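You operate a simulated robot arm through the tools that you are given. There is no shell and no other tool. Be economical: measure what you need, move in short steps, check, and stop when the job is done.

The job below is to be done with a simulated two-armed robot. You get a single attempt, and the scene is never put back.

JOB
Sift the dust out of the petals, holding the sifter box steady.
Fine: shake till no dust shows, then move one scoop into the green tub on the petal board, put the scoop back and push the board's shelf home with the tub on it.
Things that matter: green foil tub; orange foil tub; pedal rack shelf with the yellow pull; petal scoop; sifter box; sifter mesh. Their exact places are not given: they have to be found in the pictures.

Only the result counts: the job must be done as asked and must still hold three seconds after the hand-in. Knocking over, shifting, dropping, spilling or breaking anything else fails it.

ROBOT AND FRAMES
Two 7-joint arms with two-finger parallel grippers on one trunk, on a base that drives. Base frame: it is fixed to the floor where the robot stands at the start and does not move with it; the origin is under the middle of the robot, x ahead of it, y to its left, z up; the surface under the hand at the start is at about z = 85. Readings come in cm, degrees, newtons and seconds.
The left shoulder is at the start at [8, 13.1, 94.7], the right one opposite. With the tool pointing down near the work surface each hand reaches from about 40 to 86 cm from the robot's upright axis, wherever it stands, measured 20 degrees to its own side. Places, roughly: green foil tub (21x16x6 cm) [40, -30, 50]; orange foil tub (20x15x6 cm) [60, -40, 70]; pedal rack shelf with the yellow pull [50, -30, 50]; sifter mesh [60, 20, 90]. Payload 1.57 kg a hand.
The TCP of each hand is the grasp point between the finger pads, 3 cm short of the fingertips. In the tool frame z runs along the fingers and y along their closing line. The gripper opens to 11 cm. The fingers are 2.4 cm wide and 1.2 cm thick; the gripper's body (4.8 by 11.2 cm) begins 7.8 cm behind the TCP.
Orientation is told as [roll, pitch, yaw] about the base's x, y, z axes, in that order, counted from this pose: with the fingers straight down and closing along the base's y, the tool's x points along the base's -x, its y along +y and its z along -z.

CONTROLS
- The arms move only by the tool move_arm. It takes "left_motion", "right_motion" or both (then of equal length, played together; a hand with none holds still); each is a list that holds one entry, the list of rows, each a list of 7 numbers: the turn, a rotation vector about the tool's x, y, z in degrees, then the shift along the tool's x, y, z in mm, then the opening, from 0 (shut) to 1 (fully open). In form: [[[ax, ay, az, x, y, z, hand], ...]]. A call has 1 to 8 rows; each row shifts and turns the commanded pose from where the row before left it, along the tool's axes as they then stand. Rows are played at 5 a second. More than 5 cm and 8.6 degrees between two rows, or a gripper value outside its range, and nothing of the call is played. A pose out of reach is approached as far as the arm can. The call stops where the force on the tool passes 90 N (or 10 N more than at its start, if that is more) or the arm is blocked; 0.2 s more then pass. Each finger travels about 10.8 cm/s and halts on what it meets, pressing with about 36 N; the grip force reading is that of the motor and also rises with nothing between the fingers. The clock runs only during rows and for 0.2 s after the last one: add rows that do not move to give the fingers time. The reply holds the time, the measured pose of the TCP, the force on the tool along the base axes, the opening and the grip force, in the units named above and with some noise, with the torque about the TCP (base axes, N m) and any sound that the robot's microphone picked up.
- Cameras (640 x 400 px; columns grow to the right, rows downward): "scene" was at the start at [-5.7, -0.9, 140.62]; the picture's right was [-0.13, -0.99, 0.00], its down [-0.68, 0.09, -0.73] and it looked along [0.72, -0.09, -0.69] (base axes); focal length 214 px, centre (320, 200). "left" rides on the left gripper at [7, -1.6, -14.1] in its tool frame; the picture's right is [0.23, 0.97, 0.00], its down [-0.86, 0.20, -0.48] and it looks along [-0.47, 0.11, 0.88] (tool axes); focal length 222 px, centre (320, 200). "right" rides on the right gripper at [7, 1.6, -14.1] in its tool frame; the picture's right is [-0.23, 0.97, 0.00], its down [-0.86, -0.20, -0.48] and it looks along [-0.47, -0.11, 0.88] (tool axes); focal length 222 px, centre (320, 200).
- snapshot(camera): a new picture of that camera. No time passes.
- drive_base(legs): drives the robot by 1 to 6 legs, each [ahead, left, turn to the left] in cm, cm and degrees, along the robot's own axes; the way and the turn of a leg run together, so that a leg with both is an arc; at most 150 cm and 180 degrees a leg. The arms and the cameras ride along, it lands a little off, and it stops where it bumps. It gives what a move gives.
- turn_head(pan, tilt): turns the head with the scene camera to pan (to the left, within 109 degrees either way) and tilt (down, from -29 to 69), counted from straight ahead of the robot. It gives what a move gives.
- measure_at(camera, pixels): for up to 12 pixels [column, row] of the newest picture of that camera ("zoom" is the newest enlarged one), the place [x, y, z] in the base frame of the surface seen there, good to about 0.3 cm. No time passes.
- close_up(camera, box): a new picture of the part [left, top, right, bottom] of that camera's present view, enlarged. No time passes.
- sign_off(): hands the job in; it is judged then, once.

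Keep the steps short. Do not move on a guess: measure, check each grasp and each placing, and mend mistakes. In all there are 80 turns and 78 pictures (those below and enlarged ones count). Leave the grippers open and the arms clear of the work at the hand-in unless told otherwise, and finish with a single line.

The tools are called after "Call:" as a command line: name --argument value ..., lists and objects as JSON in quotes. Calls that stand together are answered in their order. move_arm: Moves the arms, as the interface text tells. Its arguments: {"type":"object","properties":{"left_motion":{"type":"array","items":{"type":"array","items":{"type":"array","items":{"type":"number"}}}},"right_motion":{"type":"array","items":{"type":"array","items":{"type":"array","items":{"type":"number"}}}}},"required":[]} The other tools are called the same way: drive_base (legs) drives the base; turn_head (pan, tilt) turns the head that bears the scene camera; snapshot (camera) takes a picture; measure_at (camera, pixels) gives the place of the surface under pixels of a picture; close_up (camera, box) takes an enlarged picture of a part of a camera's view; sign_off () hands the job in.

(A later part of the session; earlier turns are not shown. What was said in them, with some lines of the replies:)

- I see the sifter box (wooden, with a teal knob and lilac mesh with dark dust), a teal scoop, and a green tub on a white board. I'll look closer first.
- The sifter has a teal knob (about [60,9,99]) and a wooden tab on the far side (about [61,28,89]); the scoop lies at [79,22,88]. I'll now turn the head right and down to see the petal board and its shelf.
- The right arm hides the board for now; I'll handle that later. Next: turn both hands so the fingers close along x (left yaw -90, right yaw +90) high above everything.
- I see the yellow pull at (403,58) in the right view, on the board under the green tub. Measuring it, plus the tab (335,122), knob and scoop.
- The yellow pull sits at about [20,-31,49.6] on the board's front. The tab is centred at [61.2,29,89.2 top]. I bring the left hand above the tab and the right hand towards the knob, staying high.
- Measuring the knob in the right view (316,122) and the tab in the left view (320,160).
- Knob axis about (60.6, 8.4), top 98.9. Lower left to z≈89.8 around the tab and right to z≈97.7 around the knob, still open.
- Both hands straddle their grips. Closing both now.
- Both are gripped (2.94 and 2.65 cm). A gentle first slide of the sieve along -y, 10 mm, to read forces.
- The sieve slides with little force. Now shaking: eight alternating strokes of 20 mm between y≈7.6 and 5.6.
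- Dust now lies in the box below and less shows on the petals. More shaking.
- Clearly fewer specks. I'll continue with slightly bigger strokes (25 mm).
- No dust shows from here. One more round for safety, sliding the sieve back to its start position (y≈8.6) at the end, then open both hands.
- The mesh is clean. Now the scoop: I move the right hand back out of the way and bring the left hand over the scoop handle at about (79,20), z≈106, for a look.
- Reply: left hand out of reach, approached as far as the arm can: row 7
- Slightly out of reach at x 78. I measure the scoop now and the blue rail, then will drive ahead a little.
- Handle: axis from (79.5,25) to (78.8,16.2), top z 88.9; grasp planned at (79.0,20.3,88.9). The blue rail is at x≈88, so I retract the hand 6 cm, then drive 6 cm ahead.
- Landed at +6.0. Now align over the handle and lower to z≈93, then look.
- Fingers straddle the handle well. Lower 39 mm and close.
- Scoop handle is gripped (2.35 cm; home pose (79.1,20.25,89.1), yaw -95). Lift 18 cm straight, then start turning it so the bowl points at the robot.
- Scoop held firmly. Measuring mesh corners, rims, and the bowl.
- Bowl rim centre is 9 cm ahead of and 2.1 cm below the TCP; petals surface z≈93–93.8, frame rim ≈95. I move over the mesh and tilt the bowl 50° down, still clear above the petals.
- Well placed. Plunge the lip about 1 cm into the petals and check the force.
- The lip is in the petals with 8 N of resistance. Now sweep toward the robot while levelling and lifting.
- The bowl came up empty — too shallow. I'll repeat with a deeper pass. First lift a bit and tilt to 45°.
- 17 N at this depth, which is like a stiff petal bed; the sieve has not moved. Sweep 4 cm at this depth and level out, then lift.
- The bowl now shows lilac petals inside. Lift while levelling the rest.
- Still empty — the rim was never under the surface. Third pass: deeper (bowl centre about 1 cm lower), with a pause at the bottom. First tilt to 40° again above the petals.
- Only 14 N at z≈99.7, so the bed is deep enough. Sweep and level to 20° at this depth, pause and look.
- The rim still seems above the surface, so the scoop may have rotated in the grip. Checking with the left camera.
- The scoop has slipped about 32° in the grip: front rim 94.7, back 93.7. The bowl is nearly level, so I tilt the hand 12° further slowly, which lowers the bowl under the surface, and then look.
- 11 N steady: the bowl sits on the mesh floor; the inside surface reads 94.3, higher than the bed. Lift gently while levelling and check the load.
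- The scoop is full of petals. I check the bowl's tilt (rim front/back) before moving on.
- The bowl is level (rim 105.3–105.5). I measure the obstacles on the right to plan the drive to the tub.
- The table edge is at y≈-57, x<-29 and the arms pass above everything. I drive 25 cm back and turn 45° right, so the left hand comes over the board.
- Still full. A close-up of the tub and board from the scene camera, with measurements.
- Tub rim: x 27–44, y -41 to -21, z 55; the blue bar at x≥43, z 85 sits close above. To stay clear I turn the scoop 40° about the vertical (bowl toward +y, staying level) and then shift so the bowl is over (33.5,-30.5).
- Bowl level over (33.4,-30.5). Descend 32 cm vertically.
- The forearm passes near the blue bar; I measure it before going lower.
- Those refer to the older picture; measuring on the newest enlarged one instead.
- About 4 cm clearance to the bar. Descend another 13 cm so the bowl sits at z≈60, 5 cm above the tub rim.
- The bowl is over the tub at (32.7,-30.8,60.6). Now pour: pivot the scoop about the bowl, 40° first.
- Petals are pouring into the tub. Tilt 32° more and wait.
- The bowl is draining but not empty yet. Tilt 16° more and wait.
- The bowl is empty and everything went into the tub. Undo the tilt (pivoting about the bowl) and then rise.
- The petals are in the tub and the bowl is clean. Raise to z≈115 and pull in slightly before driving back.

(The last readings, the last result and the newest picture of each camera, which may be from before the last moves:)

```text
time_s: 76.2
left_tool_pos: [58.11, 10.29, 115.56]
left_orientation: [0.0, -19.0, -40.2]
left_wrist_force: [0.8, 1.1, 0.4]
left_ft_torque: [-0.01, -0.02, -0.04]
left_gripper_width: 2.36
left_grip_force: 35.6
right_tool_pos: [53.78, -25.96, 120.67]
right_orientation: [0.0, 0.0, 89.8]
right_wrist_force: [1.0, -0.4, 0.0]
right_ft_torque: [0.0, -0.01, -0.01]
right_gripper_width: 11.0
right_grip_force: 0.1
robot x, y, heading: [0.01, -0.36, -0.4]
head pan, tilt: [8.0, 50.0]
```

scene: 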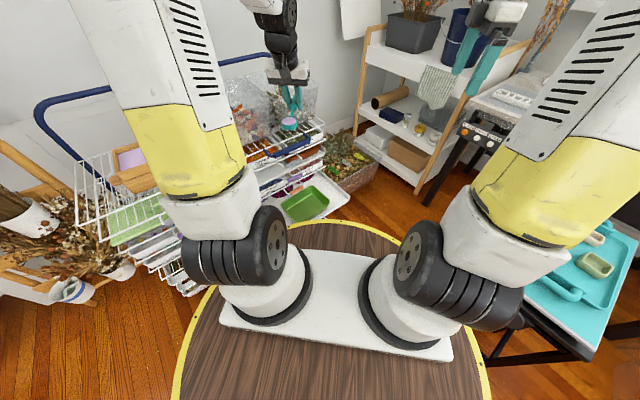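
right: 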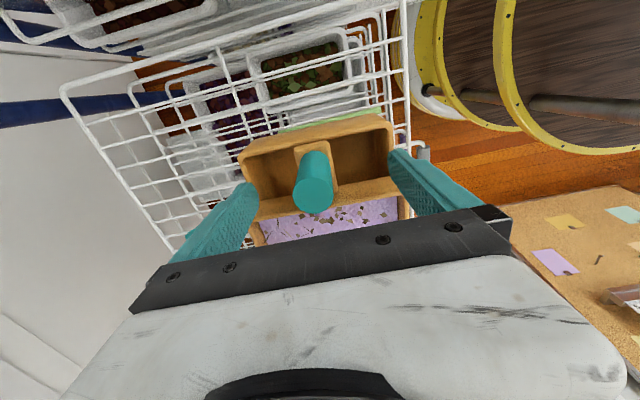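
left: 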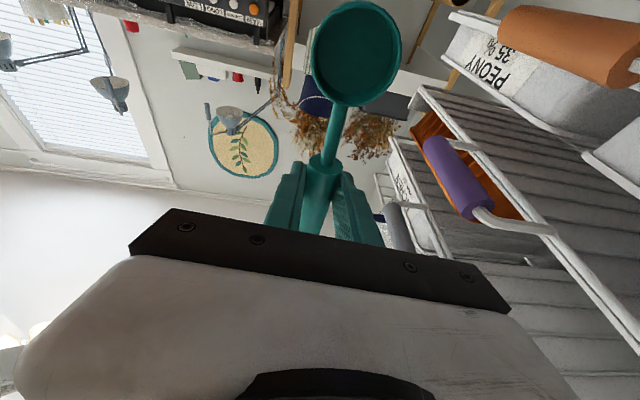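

Back near the sifter. Drive 6 cm ahead, then turn the scoop level about the vertical to yaw -95.

Call:
drive_base --legs '[[6, 0, 0]]'

Call:
move_arm --left_motion '[[[2.549, 0, 7.403, 0, 0, 0, 0], [2.549, 0, 7.403, 0, 0, 0, 0], [2.549, 0, 7.403, 0, 0, 0, 0], [2.549, 0, 7.403, 0, 0, 0, 0], [2.549, 0, 7.403, 0, 0, 0, 0], [2.549, 0, 7.403, 0, 0, 0, 0], [2.549, 0, 7.403, 0, 0, 0, 0]]]'

```text
time_s: 77.2
left_tool_pos: [64.21, 10.41, 115.5]
left_orientation: [-0.1, -19.1, -40.1]
left_wrist_force: [0.3, 0.4, -0.5]
left_ft_torque: [-0.02, -0.03, -0.02]
left_gripper_width: 2.34
left_grip_force: 36.0
right_tool_pos: [59.88, -26.09, 120.65]
right_orientation: [0.1, 0.0, 89.7]
right_wrist_force: [-0.5, -0.4, -0.7]
right_ft_torque: [0.01, 0.0, 0.0]
right_gripper_width: 11.01
right_grip_force: 0.1
robot x, y, heading: [5.83, -0.14, -0.4]
head pan, tilt: [8.0, 50.0]
```

```text
time_s: 78.8
left_tool_pos: [64.35, 10.21, 115.57]
left_orientation: [0.0, -18.9, -95.0]
left_wrist_force: [-0.8, -0.2, -1.2]
left_ft_torque: [0.0, 0.0, -0.03]
left_gripper_width: 2.33
left_grip_force: 35.7
right_tool_pos: [59.78, -26.02, 120.72]
right_orientation: [0.0, 0.0, 89.7]
right_wrist_force: [-0.4, 0.3, -0.7]
right_ft_torque: [0.02, -0.01, -0.02]
right_gripper_width: 11.0
right_grip_force: 0.1
robot x, y, heading: [6.63, -0.02, -0.3]
head pan, tilt: [8.0, 50.0]
```

Now shift over the scoop's place and descend to z≈100, then measure the bowl.

Call:
move_arm --left_motion '[[[0, 0, 0, 28.5, 34.7, -9.8, 0], [0, 0, 0, 28.5, 34.7, -9.8, 0], [0, 0, 0, 28.5, 34.7, -9.8, 0], [0, 0, 0, 28.5, 34.7, -9.8, 0], [0, 0, 0, 12.7, 0, 36.9, 0], [0, 0, 0, 12.7, 0, 36.9, 0], [0, 0, 0, 12.7, 0, 36.9, 0], [0, 0, 0, 12.7, 0, 36.9, 0]]]'

Call:
snapshot --camera "left"

Call:
measure_at --camera "left" --pixels '[[355, 5], [350, 102], [315, 50], [397, 55], [357, 50]]'

```text
time_s: 80.5
left_tool_pos: [79.04, 21.11, 99.93]
left_orientation: [0.0, -19.0, -95.0]
left_wrist_force: [-0.1, -0.9, -0.6]
left_ft_torque: [0.01, 0.03, 0.01]
left_gripper_width: 2.34
left_grip_force: 35.5
right_tool_pos: [59.86, -26.05, 120.69]
right_orientation: [0.0, 0.0, 89.7]
right_wrist_force: [0.1, -0.1, 0.6]
right_ft_torque: [-0.01, 0.02, 0.01]
right_gripper_width: 11.01
right_grip_force: 0.1
robot x, y, heading: [6.13, 0.32, -0.5]
head pan, tilt: [8.0, 50.0]
```

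```text
19 pictures are left
```

left: 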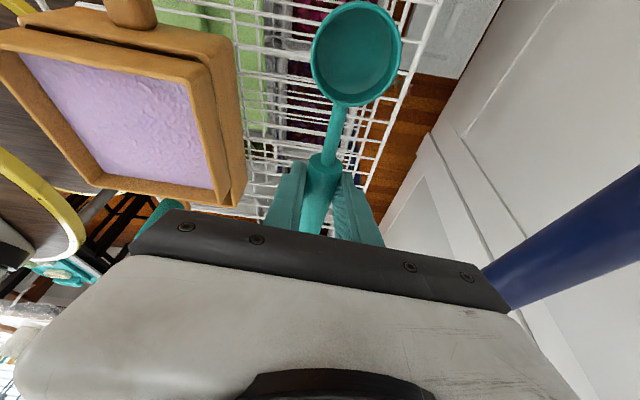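

```text
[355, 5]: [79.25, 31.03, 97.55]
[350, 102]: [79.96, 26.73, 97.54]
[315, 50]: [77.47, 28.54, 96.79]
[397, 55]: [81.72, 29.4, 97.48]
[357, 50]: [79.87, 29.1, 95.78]
```

Bowl centre (79.8,29.0), exactly over its old place. Inner bottom is 95.8 vs 85.3 originally, so I lower 10.3 cm, slow at the end.

Call:
move_arm --left_motion '[[[0, 0, 0, 9.8, 0, 28.4, 0], [0, 0, 0, 9.8, 0, 28.4, 0], [0, 0, 0, 6.5, 0, 18.9, 0], [0, 0, 0, 3.3, 0, 9.5, 0], [0, 0, 0, 1.6, 0, 4.7, 0], [0, 0, 0, 1.6, 0, 4.7, 0], [0, 0, 0, 1, 0, 2.8, 0]]]'

```text
time_s: 82.2
left_tool_pos: [79.23, 21.19, 89.62]
left_orientation: [0.0, -19.0, -94.9]
left_wrist_force: [-0.6, -0.2, -0.4]
left_ft_torque: [0.07, -0.05, 0.0]
left_gripper_width: 2.35
left_grip_force: 35.9
right_tool_pos: [59.82, -26.05, 120.52]
right_orientation: [0.0, 0.0, 89.7]
right_wrist_force: [0.3, -0.4, 0.5]
right_ft_torque: [0.01, 0.0, 0.03]
right_gripper_width: 11.01
right_grip_force: 0.1
robot x, y, heading: [6.28, -0.08, -0.4]
head pan, tilt: [8.0, 50.0]
```

No contact yet. Three more 1.3 mm steps until it touches.

Call:
move_arm --left_motion '[[[0, 0, 0, 0.4, 0, 1.2, 0], [0, 0, 0, 0.4, 0, 1.2, 0], [0, 0, 0, 0.4, 0, 1.2, 0], [0, 0, 0, 0, 0, 0, 0]]]'

Call:
snapshot --camera "left"

Call:
measure_at --camera "left" --pixels '[[355, 5], [350, 102], [315, 50], [397, 55], [357, 50], [330, 140], [290, 105], [400, 110]]'

```text
time_s: 83.2
left_tool_pos: [79.01, 20.96, 89.33]
left_orientation: [0.0, -19.0, -94.9]
left_wrist_force: [0.6, -2.5, 10.7]
left_ft_torque: [0.96, -0.08, 0.0]
left_gripper_width: 2.33
left_grip_force: 35.6
right_tool_pos: [59.7, -26.11, 120.69]
right_orientation: [0.1, 0.0, 89.7]
right_wrist_force: [-0.4, 0.9, 0.0]
right_ft_torque: [0.01, -0.02, 0.0]
right_gripper_width: 10.97
right_grip_force: 0.0
robot x, y, heading: [6.22, -0.36, -0.4]
head pan, tilt: [8.0, 50.0]
```

```text
18 pictures are left
```

left: 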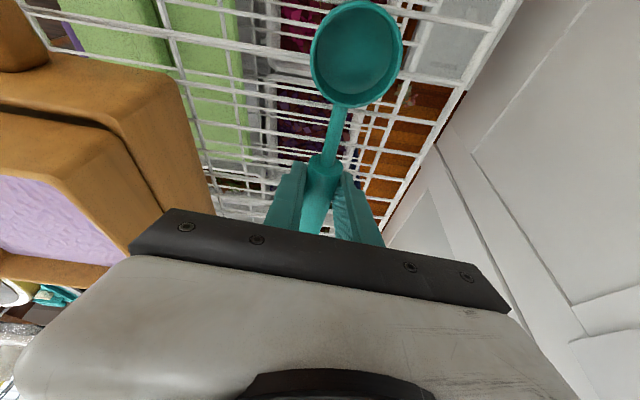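

```text
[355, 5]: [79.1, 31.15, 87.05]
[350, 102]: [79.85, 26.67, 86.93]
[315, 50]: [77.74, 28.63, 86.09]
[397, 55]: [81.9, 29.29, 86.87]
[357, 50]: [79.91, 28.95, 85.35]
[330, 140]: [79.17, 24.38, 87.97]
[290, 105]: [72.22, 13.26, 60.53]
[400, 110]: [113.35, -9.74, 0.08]
```

Contact at 10.7 N, bowl at the original spot and height. Opening gently, then checking.

Call:
move_arm --left_motion '[[[0, 0, 0, -0.2, 0, -0.7, 0], [0, 0, 0, 0, 0, 0, 0.3], [0, 0, 0, 0, 0, 0, 0.45], [0, 0, 0, 0, 0, 0, 0.5], [0, 0, 0, 0, 0, 0, 0.5]]]'

Call:
move_arm --left_motion '[[[0, 0, 0, -6.5, 0, -18.9, 0.5], [0, 0, 0, -6.5, 0, -18.9, 0.5], [0, 0, 0, -13, 0, -37.8, 0.5], [0, 0, 0, -13, 0, -37.8, 0.5], [0, 0, 0, -13, 0, -37.8, 0.5], [0, 0, 0, -13, 0, -37.8, 0.5]]]'

Call:
snapshot --camera "left"

```text
time_s: 84.3
left_tool_pos: [79.25, 21.04, 89.23]
left_orientation: [0.1, -19.0, -94.9]
left_wrist_force: [-0.6, -0.5, -0.5]
left_ft_torque: [0.04, 0.0, 0.0]
left_gripper_width: 5.49
left_grip_force: 0.1
right_tool_pos: [59.77, -25.97, 120.64]
right_orientation: [-0.1, 0.0, 89.6]
right_wrist_force: [0.4, -0.1, -0.3]
right_ft_torque: [0.01, -0.01, 0.03]
right_gripper_width: 10.97
right_grip_force: 0.0
robot x, y, heading: [6.9, -0.23, -0.3]
head pan, tilt: [8.0, 50.0]
```

```text
time_s: 85.8
left_tool_pos: [79.12, 21.03, 109.37]
left_orientation: [0.0, -19.0, -94.9]
left_wrist_force: [-0.1, -0.2, 0.1]
left_ft_torque: [-0.01, 0.02, -0.04]
left_gripper_width: 5.5
left_grip_force: 0.0
right_tool_pos: [59.81, -26.01, 120.65]
right_orientation: [0.0, 0.0, 89.8]
right_wrist_force: [0.2, -0.4, 0.0]
right_ft_torque: [0.0, 0.02, -0.02]
right_gripper_width: 10.99
right_grip_force: 0.1
robot x, y, heading: [6.13, 0.05, -0.3]
head pan, tilt: [8.0, 50.0]
```

```text
17 pictures are left
```

left: 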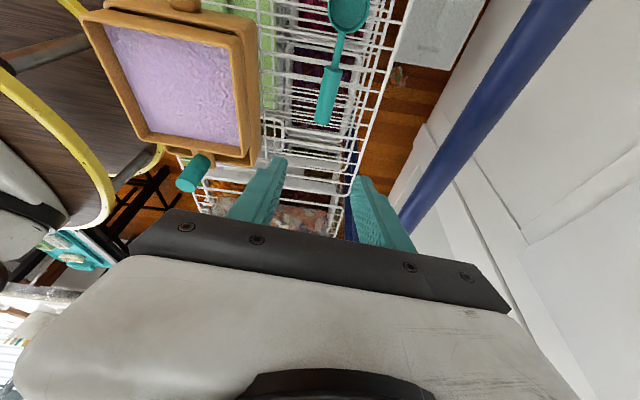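

The scoop lies back in place and the sifter is untouched. Before backing up for the push, I look at what is behind and left of the robot.

Call:
turn_head --pan 105 --tilt 50

Call:
snapshot --camera "scene"

Call:
turn_head --pan -100 --tilt 50

Call:
snapshot --camera "scene"

```text
time_s: 87.5
left_tool_pos: [79.16, 21.06, 109.29]
left_orientation: [-0.1, -18.9, -94.9]
left_wrist_force: [0.8, 0.9, -0.6]
left_ft_torque: [0.01, -0.03, -0.03]
left_gripper_width: 5.5
left_grip_force: 0.1
right_tool_pos: [59.85, -25.92, 120.62]
right_orientation: [0.0, 0.0, 89.6]
right_wrist_force: [0.3, -0.3, 0.0]
right_ft_torque: [0.02, -0.01, -0.01]
right_gripper_width: 11.01
right_grip_force: 0.1
robot x, y, heading: [5.87, 0.02, -0.1]
head pan, tilt: [105.0, 50.0]
```

```text
16 pictures are left
```

scene: 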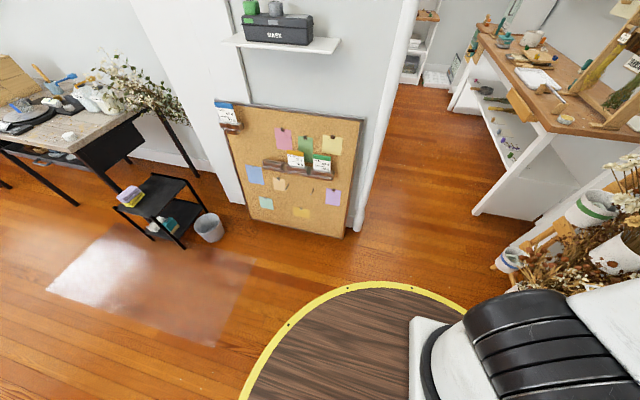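

```text
time_s: 90.5
left_tool_pos: [79.17, 21.13, 109.37]
left_orientation: [0.1, -19.0, -94.8]
left_wrist_force: [-0.1, 0.8, -0.7]
left_ft_torque: [0.04, 0.0, 0.0]
left_gripper_width: 5.49
left_grip_force: 0.0
right_tool_pos: [59.73, -26.02, 120.72]
right_orientation: [-0.1, 0.0, 89.7]
right_wrist_force: [-0.3, -0.7, 0.4]
right_ft_torque: [-0.02, -0.02, -0.02]
right_gripper_width: 10.97
right_grip_force: 0.0
robot x, y, heading: [5.94, -0.28, -0.2]
head pan, tilt: [-100.0, 50.0]
```

```text
15 pictures are left
```

scene: 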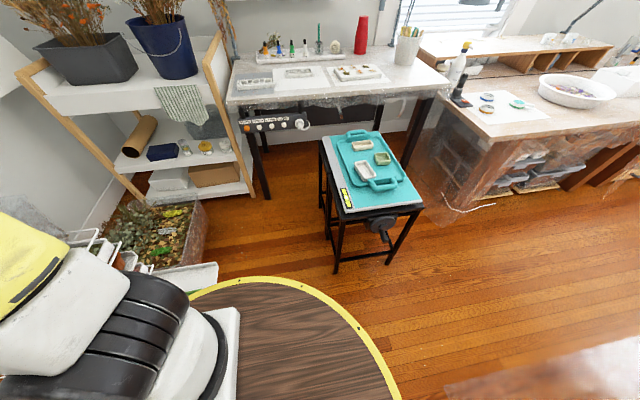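

Measuring the objects behind (glossy patch at (560,375)) and table edge.

Call:
measure_at --camera "scene" --pixels '[[560, 375], [470, 390], [620, 345], [345, 212], [418, 206], [335, 270], [200, 280], [215, 262]]'

Call:
drive_base --legs '[[-25, 0, 0]]'

Call:
move_arm --right_motion '[[[0, 0, 8.5, 0, 0, 0, 0.3], [0, 0, 8.5, 0, 0, 0, 0.3], [0, 0, 8.5, 0, 0, 0, 0.3], [0, 0, 8.5, 0, 0, 0, 0.3], [0, 0, 8.5, 0, 0, 0, 0.3], [0, 0, 8.5, 0, 0, 0, 0.3], [0, 0, 8.5, 0, 0, 0, 0.3], [0, 0, 8.5, 0, 0, 0, 0.3]]]'

Call:
move_arm --right_motion '[[[0, 0, 7.2, 0, 0, 0, 0.3], [0, 0, 7.2, 0, 0, 0, 0.3], [0, 0, 7.2, 0, 0, 0, 0.3]]]' --left_motion '[[[0, 6.3, 0, 0, 0, 0, 1], [0, 6.3, 0, 0, 0, 0, 1], [0, 6.3, 0, 0, 0, 0, 1]]]'

Call:
snapshot --camera "right"

```text
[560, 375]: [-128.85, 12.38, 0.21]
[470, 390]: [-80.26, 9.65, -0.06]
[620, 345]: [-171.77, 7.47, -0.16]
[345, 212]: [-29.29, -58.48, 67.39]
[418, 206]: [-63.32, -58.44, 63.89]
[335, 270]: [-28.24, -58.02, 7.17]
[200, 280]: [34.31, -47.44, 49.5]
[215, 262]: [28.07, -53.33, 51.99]
```

```text
time_s: 92.3
left_tool_pos: [53.89, 21.21, 109.35]
left_orientation: [0.0, -19.0, -94.8]
left_wrist_force: [0.0, 1.1, 0.0]
left_ft_torque: [0.03, -0.02, 0.01]
left_gripper_width: 5.5
left_grip_force: 0.1
right_tool_pos: [34.73, -25.79, 120.57]
right_orientation: [0.0, 0.0, 89.8]
right_wrist_force: [0.3, -0.3, -0.8]
right_ft_torque: [0.02, 0.02, 0.02]
right_gripper_width: 10.98
right_grip_force: 0.0
robot x, y, heading: [-19.04, 0.24, -0.1]
head pan, tilt: [-100.0, 50.0]
```

```text
time_s: 94.1
left_tool_pos: [53.92, 21.31, 109.37]
left_orientation: [0.1, -18.9, -94.8]
left_wrist_force: [0.2, 0.2, 0.5]
left_ft_torque: [0.01, 0.0, -0.01]
left_gripper_width: 5.5
left_grip_force: 0.0
right_tool_pos: [34.69, -25.81, 120.62]
right_orientation: [0.1, 0.1, 21.7]
right_wrist_force: [0.5, -0.1, -0.1]
right_ft_torque: [-0.04, -0.02, 0.0]
right_gripper_width: 3.3
right_grip_force: 0.0
robot x, y, heading: [-18.77, 0.2, -0.5]
head pan, tilt: [-100.0, 50.0]
```

```text
time_s: 94.9
left_tool_pos: [54.02, 21.2, 109.38]
left_orientation: [0.1, 0.0, -94.9]
left_wrist_force: [0.3, -0.2, -0.7]
left_ft_torque: [-0.04, -0.04, 0.0]
left_gripper_width: 11.0
left_grip_force: 0.0
right_tool_pos: [34.72, -25.81, 120.72]
right_orientation: [0.0, 0.0, 0.0]
right_wrist_force: [0.0, 0.7, 0.0]
right_ft_torque: [-0.01, 0.01, -0.04]
right_gripper_width: 3.32
right_grip_force: 0.1
robot x, y, heading: [-18.96, -0.26, -0.0]
head pan, tilt: [-100.0, 50.0]
```

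```text
14 pictures are left
```

right: 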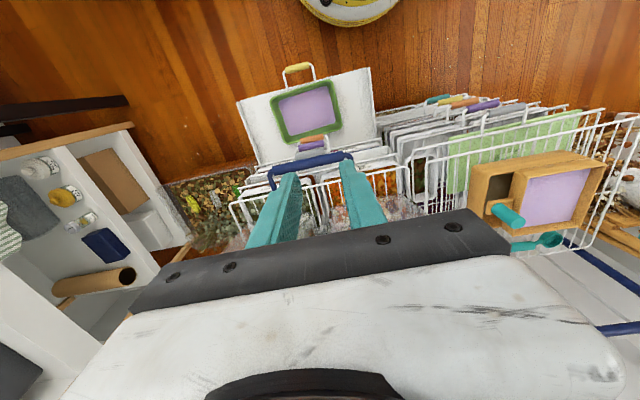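

Yellow pull visible at (299,67). Measuring it, the board edges, and the other pulls.

Call:
close_up --camera "right" --box '[220, 50, 400, 190]'

Call:
measure_at --camera "right" --pixels '[[299, 67], [290, 68], [307, 66], [285, 80], [313, 73], [240, 102], [368, 70], [313, 140], [312, 146], [310, 160], [300, 85], [306, 105]]'

```text
2.86 times, centred on (310, 120) of right
```

zoom: 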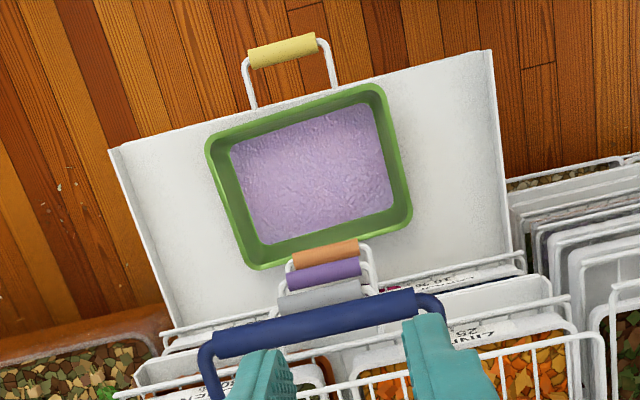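

```text
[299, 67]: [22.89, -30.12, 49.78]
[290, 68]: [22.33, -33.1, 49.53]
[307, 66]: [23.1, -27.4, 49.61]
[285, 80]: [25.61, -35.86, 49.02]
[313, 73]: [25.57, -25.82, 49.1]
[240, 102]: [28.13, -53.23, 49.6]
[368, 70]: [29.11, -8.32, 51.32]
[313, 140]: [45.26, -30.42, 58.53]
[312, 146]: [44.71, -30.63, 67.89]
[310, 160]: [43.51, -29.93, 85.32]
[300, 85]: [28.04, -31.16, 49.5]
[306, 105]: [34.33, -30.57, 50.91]
```

The pull bar is at (22.7,-30.5,49.2), y -34 to -27; the home pulls sit at x≈45. Petals are visible in the tub. Drive 20 cm more back and lower the right hand in front of the pull.

Call:
drive_base --legs '[[-20, 0, 0]]'

Call:
move_arm --right_motion '[[[0, 0, 0, 0, -6, 48, 0.3], [0, 0, 0, 0, -6, 48, 0.3], [0, 0, 0, 0, -6, 48, 0.3], [0, 0, 0, 0, -6, 48, 0.3], [0, 0, 0, 0, -6, 48, 0.3], [0, 0, 0, 0, -6, 48, 0.3], [0, 0, 0, 0, -6, 48, 0.3], [0, 0, 0, 0, -6, 48, 0.3]]]'

Call:
move_arm --right_motion '[[[0, -8.5, 0, 0, 0, 0, 0.3], [0, -8.5, 0, 0, 0, 0, 0.3], [0, -8.5, 0, 0, 0, 0, 0.3], [0, -8.5, 0, 0, 0, 0, 0.3], [0, -8.5, 0, 0, 0, 0, 0.3], [0, -8.5, 0, 0, 0, 0, 0.3], [0, -8.5, 0, 0, 0, 0, 0.3]]]'

```text
time_s: 96.5
left_tool_pos: [33.95, 21.14, 109.41]
left_orientation: [0.0, -0.1, -95.1]
left_wrist_force: [-0.2, 0.0, -0.1]
left_ft_torque: [-0.02, 0.0, 0.0]
left_gripper_width: 11.0
left_grip_force: 0.1
right_tool_pos: [14.52, -25.74, 120.59]
right_orientation: [0.0, -0.1, 0.1]
right_wrist_force: [0.5, 0.1, -0.1]
right_ft_torque: [-0.01, 0.01, -0.02]
right_gripper_width: 3.3
right_grip_force: 0.0
robot x, y, heading: [-38.88, 0.13, -0.5]
head pan, tilt: [-100.0, 50.0]
```

```text
time_s: 98.3
left_tool_pos: [33.98, 21.21, 109.44]
left_orientation: [0.0, -0.1, -94.9]
left_wrist_force: [0.5, 0.2, 0.8]
left_ft_torque: [0.04, -0.04, 0.01]
left_gripper_width: 11.02
left_grip_force: 0.2
right_tool_pos: [14.61, -30.63, 82.27]
right_orientation: [0.1, 0.0, 0.0]
right_wrist_force: [0.5, -0.4, 0.8]
right_ft_torque: [-0.04, -0.04, 0.02]
right_gripper_width: 3.33
right_grip_force: 0.0
robot x, y, heading: [-39.02, -0.62, -0.5]
head pan, tilt: [-100.0, 50.0]
```

```text
time_s: 99.9
left_tool_pos: [33.93, 21.22, 109.4]
left_orientation: [0.0, -0.1, -95.1]
left_wrist_force: [0.0, 0.8, 0.6]
left_ft_torque: [-0.04, -0.01, -0.01]
left_gripper_width: 11.01
left_grip_force: 0.0
right_tool_pos: [14.55, -30.66, 82.17]
right_orientation: [-0.1, -59.6, 0.2]
right_wrist_force: [0.4, 0.1, 0.2]
right_ft_torque: [-0.01, 0.02, -0.02]
right_gripper_width: 3.31
right_grip_force: 0.0
robot x, y, heading: [-38.96, 0.03, -0.0]
head pan, tilt: [-100.0, 50.0]
```

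Hand tilted 60° forward. Lower 31.5 cm straight down to the pull's height, 4 cm in front of it.

Call:
move_arm --right_motion '[[[0, 0, 0, 39, 0, 22.5, 0.3], [0, 0, 0, 39, 0, 22.5, 0.3], [0, 0, 0, 39, 0, 22.5, 0.3], [0, 0, 0, 39, 0, 22.5, 0.3], [0, 0, 0, 39, 0, 22.5, 0.3], [0, 0, 0, 39, 0, 22.5, 0.3], [0, 0, 0, 39, 0, 22.5, 0.3]]]'

Call:
snapshot --camera "right"

```text
time_s: 101.5
left_tool_pos: [34.03, 21.15, 109.39]
left_orientation: [0.0, -0.2, -95.0]
left_wrist_force: [-1.2, 0.4, 0.0]
left_ft_torque: [-0.02, 0.02, 0.03]
left_gripper_width: 11.01
left_grip_force: 0.0
right_tool_pos: [14.25, -30.76, 50.61]
right_orientation: [-0.1, -59.5, 0.2]
right_wrist_force: [0.0, 0.2, 0.4]
right_ft_torque: [-0.04, -0.02, 0.02]
right_gripper_width: 3.31
right_grip_force: 0.0
robot x, y, heading: [-38.9, -0.03, -0.1]
head pan, tilt: [-100.0, 50.0]
```

```text
12 pictures are left
```

right: 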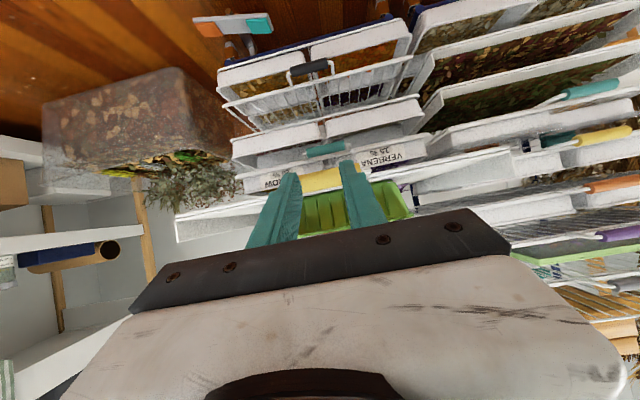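

The yellow pull is right ahead between the fingertips (325,180). Narrow the fingers a bit and advance 6 cm to make contact.

Call:
move_arm --right_motion '[[[0, 0, 0, 0, 2, 0, 0.15], [0, 0, 0, -10.2, 0, 17.2, 0.15], [0, 0, 0, -10.2, 0, 17.2, 0.15], [0, 0, 0, -10.2, 0, 17.2, 0.15], [0, 0, 0, -5.1, 0, 8.6, 0.15]]]'

Call:
snapshot --camera "right"

Call:
measure_at --camera "right" --pixels '[[321, 180], [305, 182], [340, 178], [321, 172], [321, 190], [321, 215]]'

```text
time_s: 102.7
left_tool_pos: [34.06, 21.16, 109.44]
left_orientation: [0.0, -0.1, -95.0]
left_wrist_force: [0.3, 0.4, 1.0]
left_ft_torque: [-0.01, 0.03, 0.03]
left_gripper_width: 10.99
left_grip_force: 0.1
right_tool_pos: [21.36, -30.44, 50.73]
right_orientation: [0.0, -59.5, 0.0]
right_wrist_force: [-1.9, -0.3, 1.3]
right_ft_torque: [-0.03, -0.01, -0.02]
right_gripper_width: 1.65
right_grip_force: 0.1
robot x, y, heading: [-39.03, -0.02, -0.3]
head pan, tilt: [-100.0, 50.0]
```

```text
11 pictures are left
```

right: 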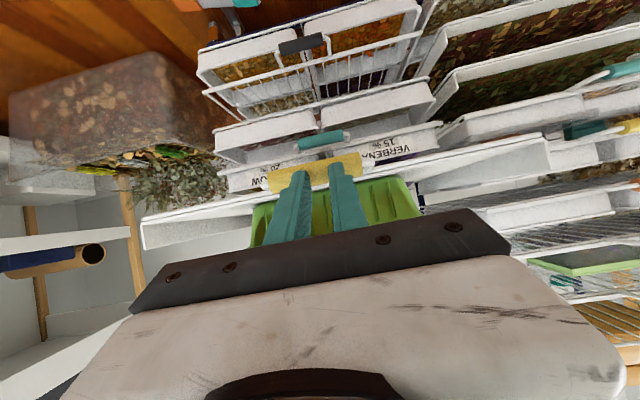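

```text
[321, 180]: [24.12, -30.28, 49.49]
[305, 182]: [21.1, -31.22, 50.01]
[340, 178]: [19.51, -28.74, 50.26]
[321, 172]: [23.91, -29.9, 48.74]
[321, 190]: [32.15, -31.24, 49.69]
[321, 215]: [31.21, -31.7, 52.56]
```

Contact made and the shelf moves easily (2 N); the bar face is at x≈24. Push on 16 cm in 20 mm steps.

Call:
move_arm --right_motion '[[[0, 0, 0, -10.2, 0, 17.2, 0.15], [0, 0, 0, -10.2, 0, 17.2, 0.15], [0, 0, 0, -10.2, 0, 17.2, 0.15], [0, 0, 0, -10.2, 0, 17.2, 0.15], [0, 0, 0, -10.2, 0, 17.2, 0.15], [0, 0, 0, -10.2, 0, 17.2, 0.15], [0, 0, 0, -10.2, 0, 17.2, 0.15], [0, 0, 0, -10.2, 0, 17.2, 0.15]]]'

Call:
snapshot --camera "right"

Call:
turn_head --pan -25 --tilt 40

Call:
snapshot --camera "scene"

```text
time_s: 104.5
left_tool_pos: [34.08, 21.18, 109.5]
left_orientation: [0.1, 0.0, -95.0]
left_wrist_force: [0.6, -0.7, 0.4]
left_ft_torque: [0.01, 0.01, 0.05]
left_gripper_width: 11.01
left_grip_force: 0.1
right_tool_pos: [37.35, -30.46, 50.7]
right_orientation: [0.0, -59.3, 0.0]
right_wrist_force: [-0.4, -0.1, -0.1]
right_ft_torque: [0.02, 0.01, 0.0]
right_gripper_width: 1.64
right_grip_force: 0.1
robot x, y, heading: [-38.76, -0.09, -0.0]
head pan, tilt: [-100.0, 50.0]
```

```text
10 pictures are left
```

right: 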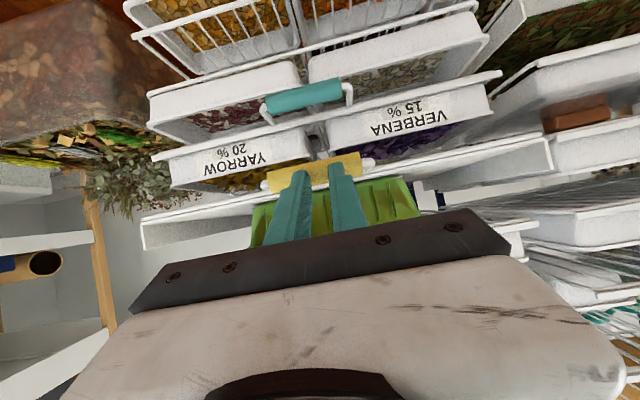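

```text
time_s: 106.0
left_tool_pos: [34.03, 21.28, 109.31]
left_orientation: [0.0, -0.1, -94.9]
left_wrist_force: [0.0, -0.8, 0.2]
left_ft_torque: [0.03, 0.06, 0.02]
left_gripper_width: 11.01
left_grip_force: 0.0
right_tool_pos: [37.21, -30.53, 50.74]
right_orientation: [0.0, -59.5, 0.1]
right_wrist_force: [-0.1, 0.0, 0.4]
right_ft_torque: [-0.01, -0.01, 0.03]
right_gripper_width: 1.64
right_grip_force: 0.1
robot x, y, heading: [-38.62, 0.01, -0.4]
head pan, tilt: [-25.0, 40.0]
```

```text
9 pictures are left
```

scene: 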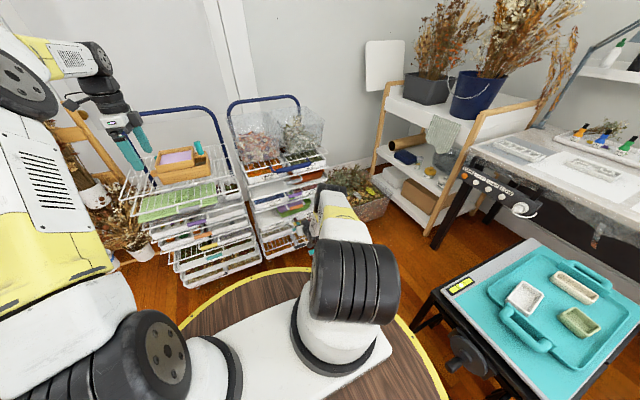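

Moving smoothly; face now at x≈40. Continue in 10 mm steps, watching the force for the stop.

Call:
move_arm --right_motion '[[[0, 0, 0, -5.1, 0, 8.6, 0.15], [0, 0, 0, -5.1, 0, 8.6, 0.15], [0, 0, 0, -5.1, 0, 8.6, 0.15], [0, 0, 0, -5.1, 0, 8.6, 0.15]]]'

Call:
snapshot --camera "right"

Call:
measure_at --camera "right" --pixels '[[322, 172], [288, 180], [350, 165], [305, 95], [320, 95], [240, 190], [160, 235], [420, 165]]'

```text
time_s: 107.0
left_tool_pos: [33.95, 21.23, 109.36]
left_orientation: [0.0, -0.1, -95.0]
left_wrist_force: [0.1, -0.2, -0.2]
left_ft_torque: [0.02, 0.03, 0.03]
left_gripper_width: 10.98
left_grip_force: 0.1
right_tool_pos: [41.39, -30.43, 50.78]
right_orientation: [0.0, -59.5, 0.1]
right_wrist_force: [-2.3, -1.0, 0.9]
right_ft_torque: [0.0, -0.01, -0.01]
right_gripper_width: 1.69
right_grip_force: 0.3
robot x, y, heading: [-38.9, 0.0, -0.3]
head pan, tilt: [-25.0, 40.0]
```

```text
8 pictures are left
```

right: 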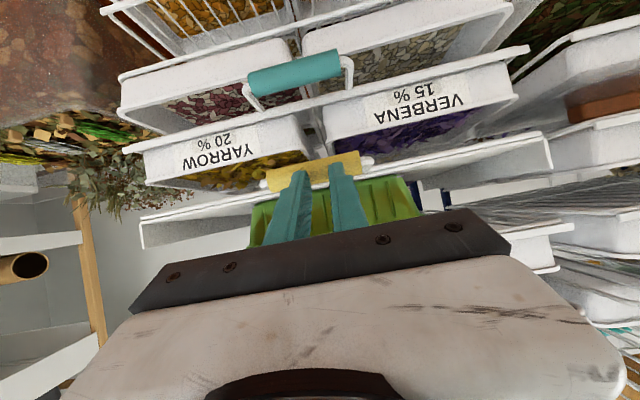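

```text
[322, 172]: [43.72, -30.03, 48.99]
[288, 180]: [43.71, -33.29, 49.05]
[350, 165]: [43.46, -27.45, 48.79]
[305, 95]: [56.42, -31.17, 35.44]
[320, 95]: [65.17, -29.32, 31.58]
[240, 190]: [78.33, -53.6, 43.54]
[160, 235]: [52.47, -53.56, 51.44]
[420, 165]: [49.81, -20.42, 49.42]
```

Still free (2 N); face at 43.7. Continue.

Call:
move_arm --right_motion '[[[0, 0, 0, -3.05, 0, 5.15, 0.15], [0, 0, 0, -3.05, 0, 5.15, 0.15], [0, 0, 0, -3.05, 0, 5.15, 0.15], [0, 0, 0, -3.05, 0, 5.15, 0.15]]]'

```text
time_s: 107.4
left_tool_pos: [33.7, 21.09, 109.56]
left_orientation: [0.1, -0.1, -95.1]
left_wrist_force: [0.4, -0.2, 0.7]
left_ft_torque: [0.0, 0.03, 0.03]
left_gripper_width: 11.01
left_grip_force: 0.1
right_tool_pos: [41.45, -30.45, 50.74]
right_orientation: [0.0, -59.5, 0.1]
right_wrist_force: [-50.4, 10.7, 45.8]
right_ft_torque: [0.13, -0.34, 0.07]
right_gripper_width: 1.56
right_grip_force: 0.0
robot x, y, heading: [-39.1, 0.21, -0.3]
head pan, tilt: [-25.0, 40.0]
stopped in row 2 (right hand): the force on the tool passed its limit at 107 N (the readings are from after the stop); the commanded pose is now the measured one
```

A firm stop at pull x≈44, in line with the other pulls. Back off 15 cm and look whether the shelf is truly home and the tub still on it.

Call:
move_arm --right_motion '[[[0, 0, 0, 5.1, 0, -8.6, 0.15], [0, 0, 0, 20.3, 0, -34.4, 0.15], [0, 0, 0, 20.3, 0, -34.4, 0.15], [0, 0, 0, 20.3, 0, -34.4, 0.3], [0, 0, 0, 20.3, 0, -34.4, 0.5]]]'

Call:
snapshot --camera "right"

Call:
close_up --camera "scene" --box '[230, 130, 350, 260]'

```text
time_s: 108.6
left_tool_pos: [33.96, 21.1, 109.36]
left_orientation: [0.0, -0.1, -95.0]
left_wrist_force: [-0.2, 0.1, -0.2]
left_ft_torque: [0.01, 0.02, 0.0]
left_gripper_width: 10.99
left_grip_force: 0.1
right_tool_pos: [24.45, -30.51, 50.49]
right_orientation: [0.0, -59.3, 0.1]
right_wrist_force: [-0.6, -0.6, -0.4]
right_ft_torque: [0.0, -0.04, 0.0]
right_gripper_width: 5.5
right_grip_force: 0.1
robot x, y, heading: [-39.11, 0.13, -0.4]
head pan, tilt: [-25.0, 40.0]
```

```text
7 pictures are left
```

right: 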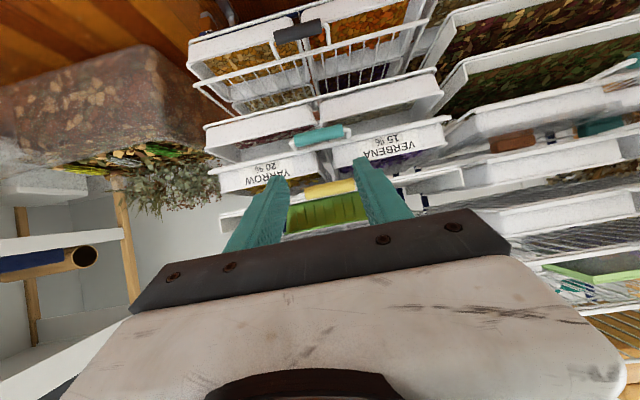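

```text
3.08 times, centred on (290, 195) of scene
```

zoom: 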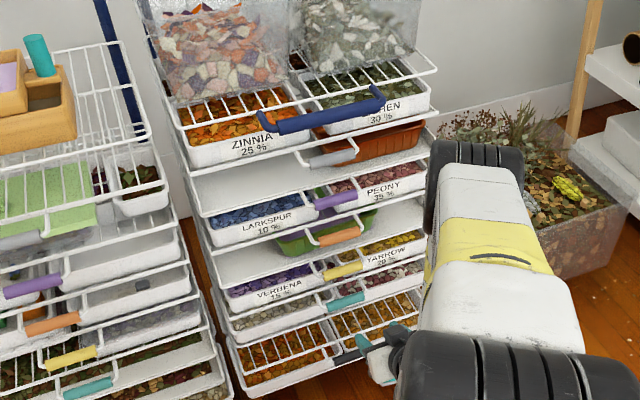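

The shelf looks home with the tub on it. Confirm by comparing pull depths.

Call:
measure_at --camera "right" --pixels '[[328, 189], [318, 139], [330, 212], [430, 173], [230, 228]]'

Call:
measure_at --camera "zoom" --pixels '[[343, 270], [343, 302], [340, 236], [335, 199], [330, 158], [290, 246], [375, 212], [297, 280]]'

```text
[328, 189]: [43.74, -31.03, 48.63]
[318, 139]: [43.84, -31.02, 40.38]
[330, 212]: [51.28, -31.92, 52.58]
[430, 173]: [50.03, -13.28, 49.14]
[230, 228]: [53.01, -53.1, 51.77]
```

```text
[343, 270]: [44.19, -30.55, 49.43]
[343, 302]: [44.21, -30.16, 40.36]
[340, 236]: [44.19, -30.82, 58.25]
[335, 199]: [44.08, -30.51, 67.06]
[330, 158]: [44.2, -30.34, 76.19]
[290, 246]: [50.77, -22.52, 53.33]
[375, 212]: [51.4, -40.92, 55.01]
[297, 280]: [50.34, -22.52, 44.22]
```

All pulls are at x 44.2 – the shelf is home and the tub rides on it. Raise the right hand clear with the gripper open, then a final check of the scene.

Call:
move_arm --right_motion '[[[0, 0, 0, 10, 0, -17, 1], [0, 0, 0, 10, 0, -17, 1], [0, 0, 0, -39, 0, -22.5, 1], [0, 0, 0, -39, 0, -22.5, 1], [0, 0, 0, -39, 0, -22.5, 1], [0, 0, 0, -39, 0, -22.5, 1], [0, 0, 0, -39, 0, -22.5, 1], [0, 0, 0, -39, 0, -22.5, 1]]]'

Call:
drive_base --legs '[[-10, 0, 0]]'

Call:
turn_head --pan 5 --tilt 30

Call:
close_up --camera "scene" --box '[220, 130, 420, 290]'

Call:
snapshot --camera "left"

```text
time_s: 110.4
left_tool_pos: [33.9, 21.02, 109.24]
left_orientation: [-0.1, -0.1, -95.0]
left_wrist_force: [-0.2, -0.4, -0.4]
left_ft_torque: [0.01, 0.01, 0.02]
left_gripper_width: 10.98
left_grip_force: 0.1
right_tool_pos: [21.09, -30.48, 77.47]
right_orientation: [0.1, -59.2, 0.1]
right_wrist_force: [0.1, -0.3, 0.0]
right_ft_torque: [0.02, -0.02, 0.01]
right_gripper_width: 11.03
right_grip_force: 0.0
robot x, y, heading: [-39.19, 0.26, -0.3]
head pan, tilt: [-25.0, 40.0]
```

```text
time_s: 111.6
left_tool_pos: [23.88, 21.2, 109.37]
left_orientation: [0.0, -0.2, -95.0]
left_wrist_force: [0.6, 0.3, 0.4]
left_ft_torque: [0.01, -0.04, -0.03]
left_gripper_width: 10.99
left_grip_force: 0.1
right_tool_pos: [10.97, -30.51, 77.53]
right_orientation: [0.1, -59.3, 0.0]
right_wrist_force: [-0.1, 1.3, 0.0]
right_ft_torque: [-0.04, -0.01, -0.02]
right_gripper_width: 11.01
right_grip_force: 0.1
robot x, y, heading: [-48.92, 0.3, -0.4]
head pan, tilt: [-25.0, 40.0]
```

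```text
time_s: 112.5
left_tool_pos: [23.91, 21.17, 109.32]
left_orientation: [0.0, -0.1, -95.0]
left_wrist_force: [-0.3, -0.1, -0.3]
left_ft_torque: [0.01, -0.01, 0.0]
left_gripper_width: 11.0
left_grip_force: 0.0
right_tool_pos: [10.88, -30.42, 77.55]
right_orientation: [0.1, -59.3, 0.0]
right_wrist_force: [0.2, -0.6, 0.1]
right_ft_torque: [0.01, -0.04, 0.03]
right_gripper_width: 11.0
right_grip_force: 0.0
robot x, y, heading: [-49.25, 0.18, -0.5]
head pan, tilt: [5.0, 30.0]
```

```text
2.50 times, centred on (320, 210) of scene
```

zoom: 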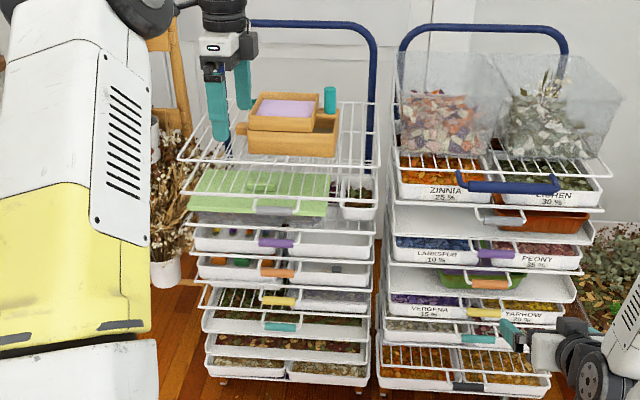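

```text
4 pictures are left
```

left: 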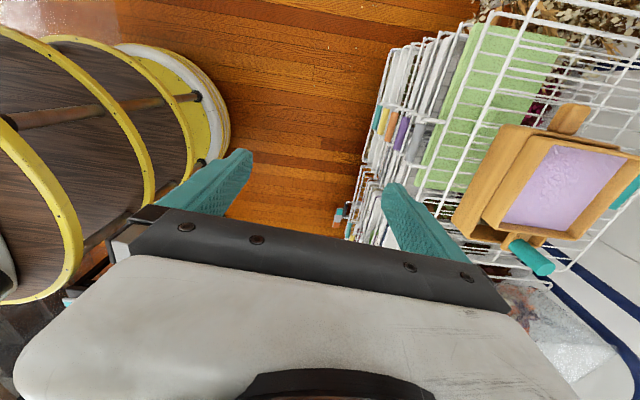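

Everything is in place: the petals are sifted clean, the scoop is back, the tub is on the board, and its shelf is home. Both grippers are open and clear, so I'm handing in.

Call:
sign_off

```text
The job is handed in.
```

The petals are sifted until no dust shows, one scoop is in the green tub on the petal board, the scoop is back in its place, and the board's shelf is pushed home with the tub on it.
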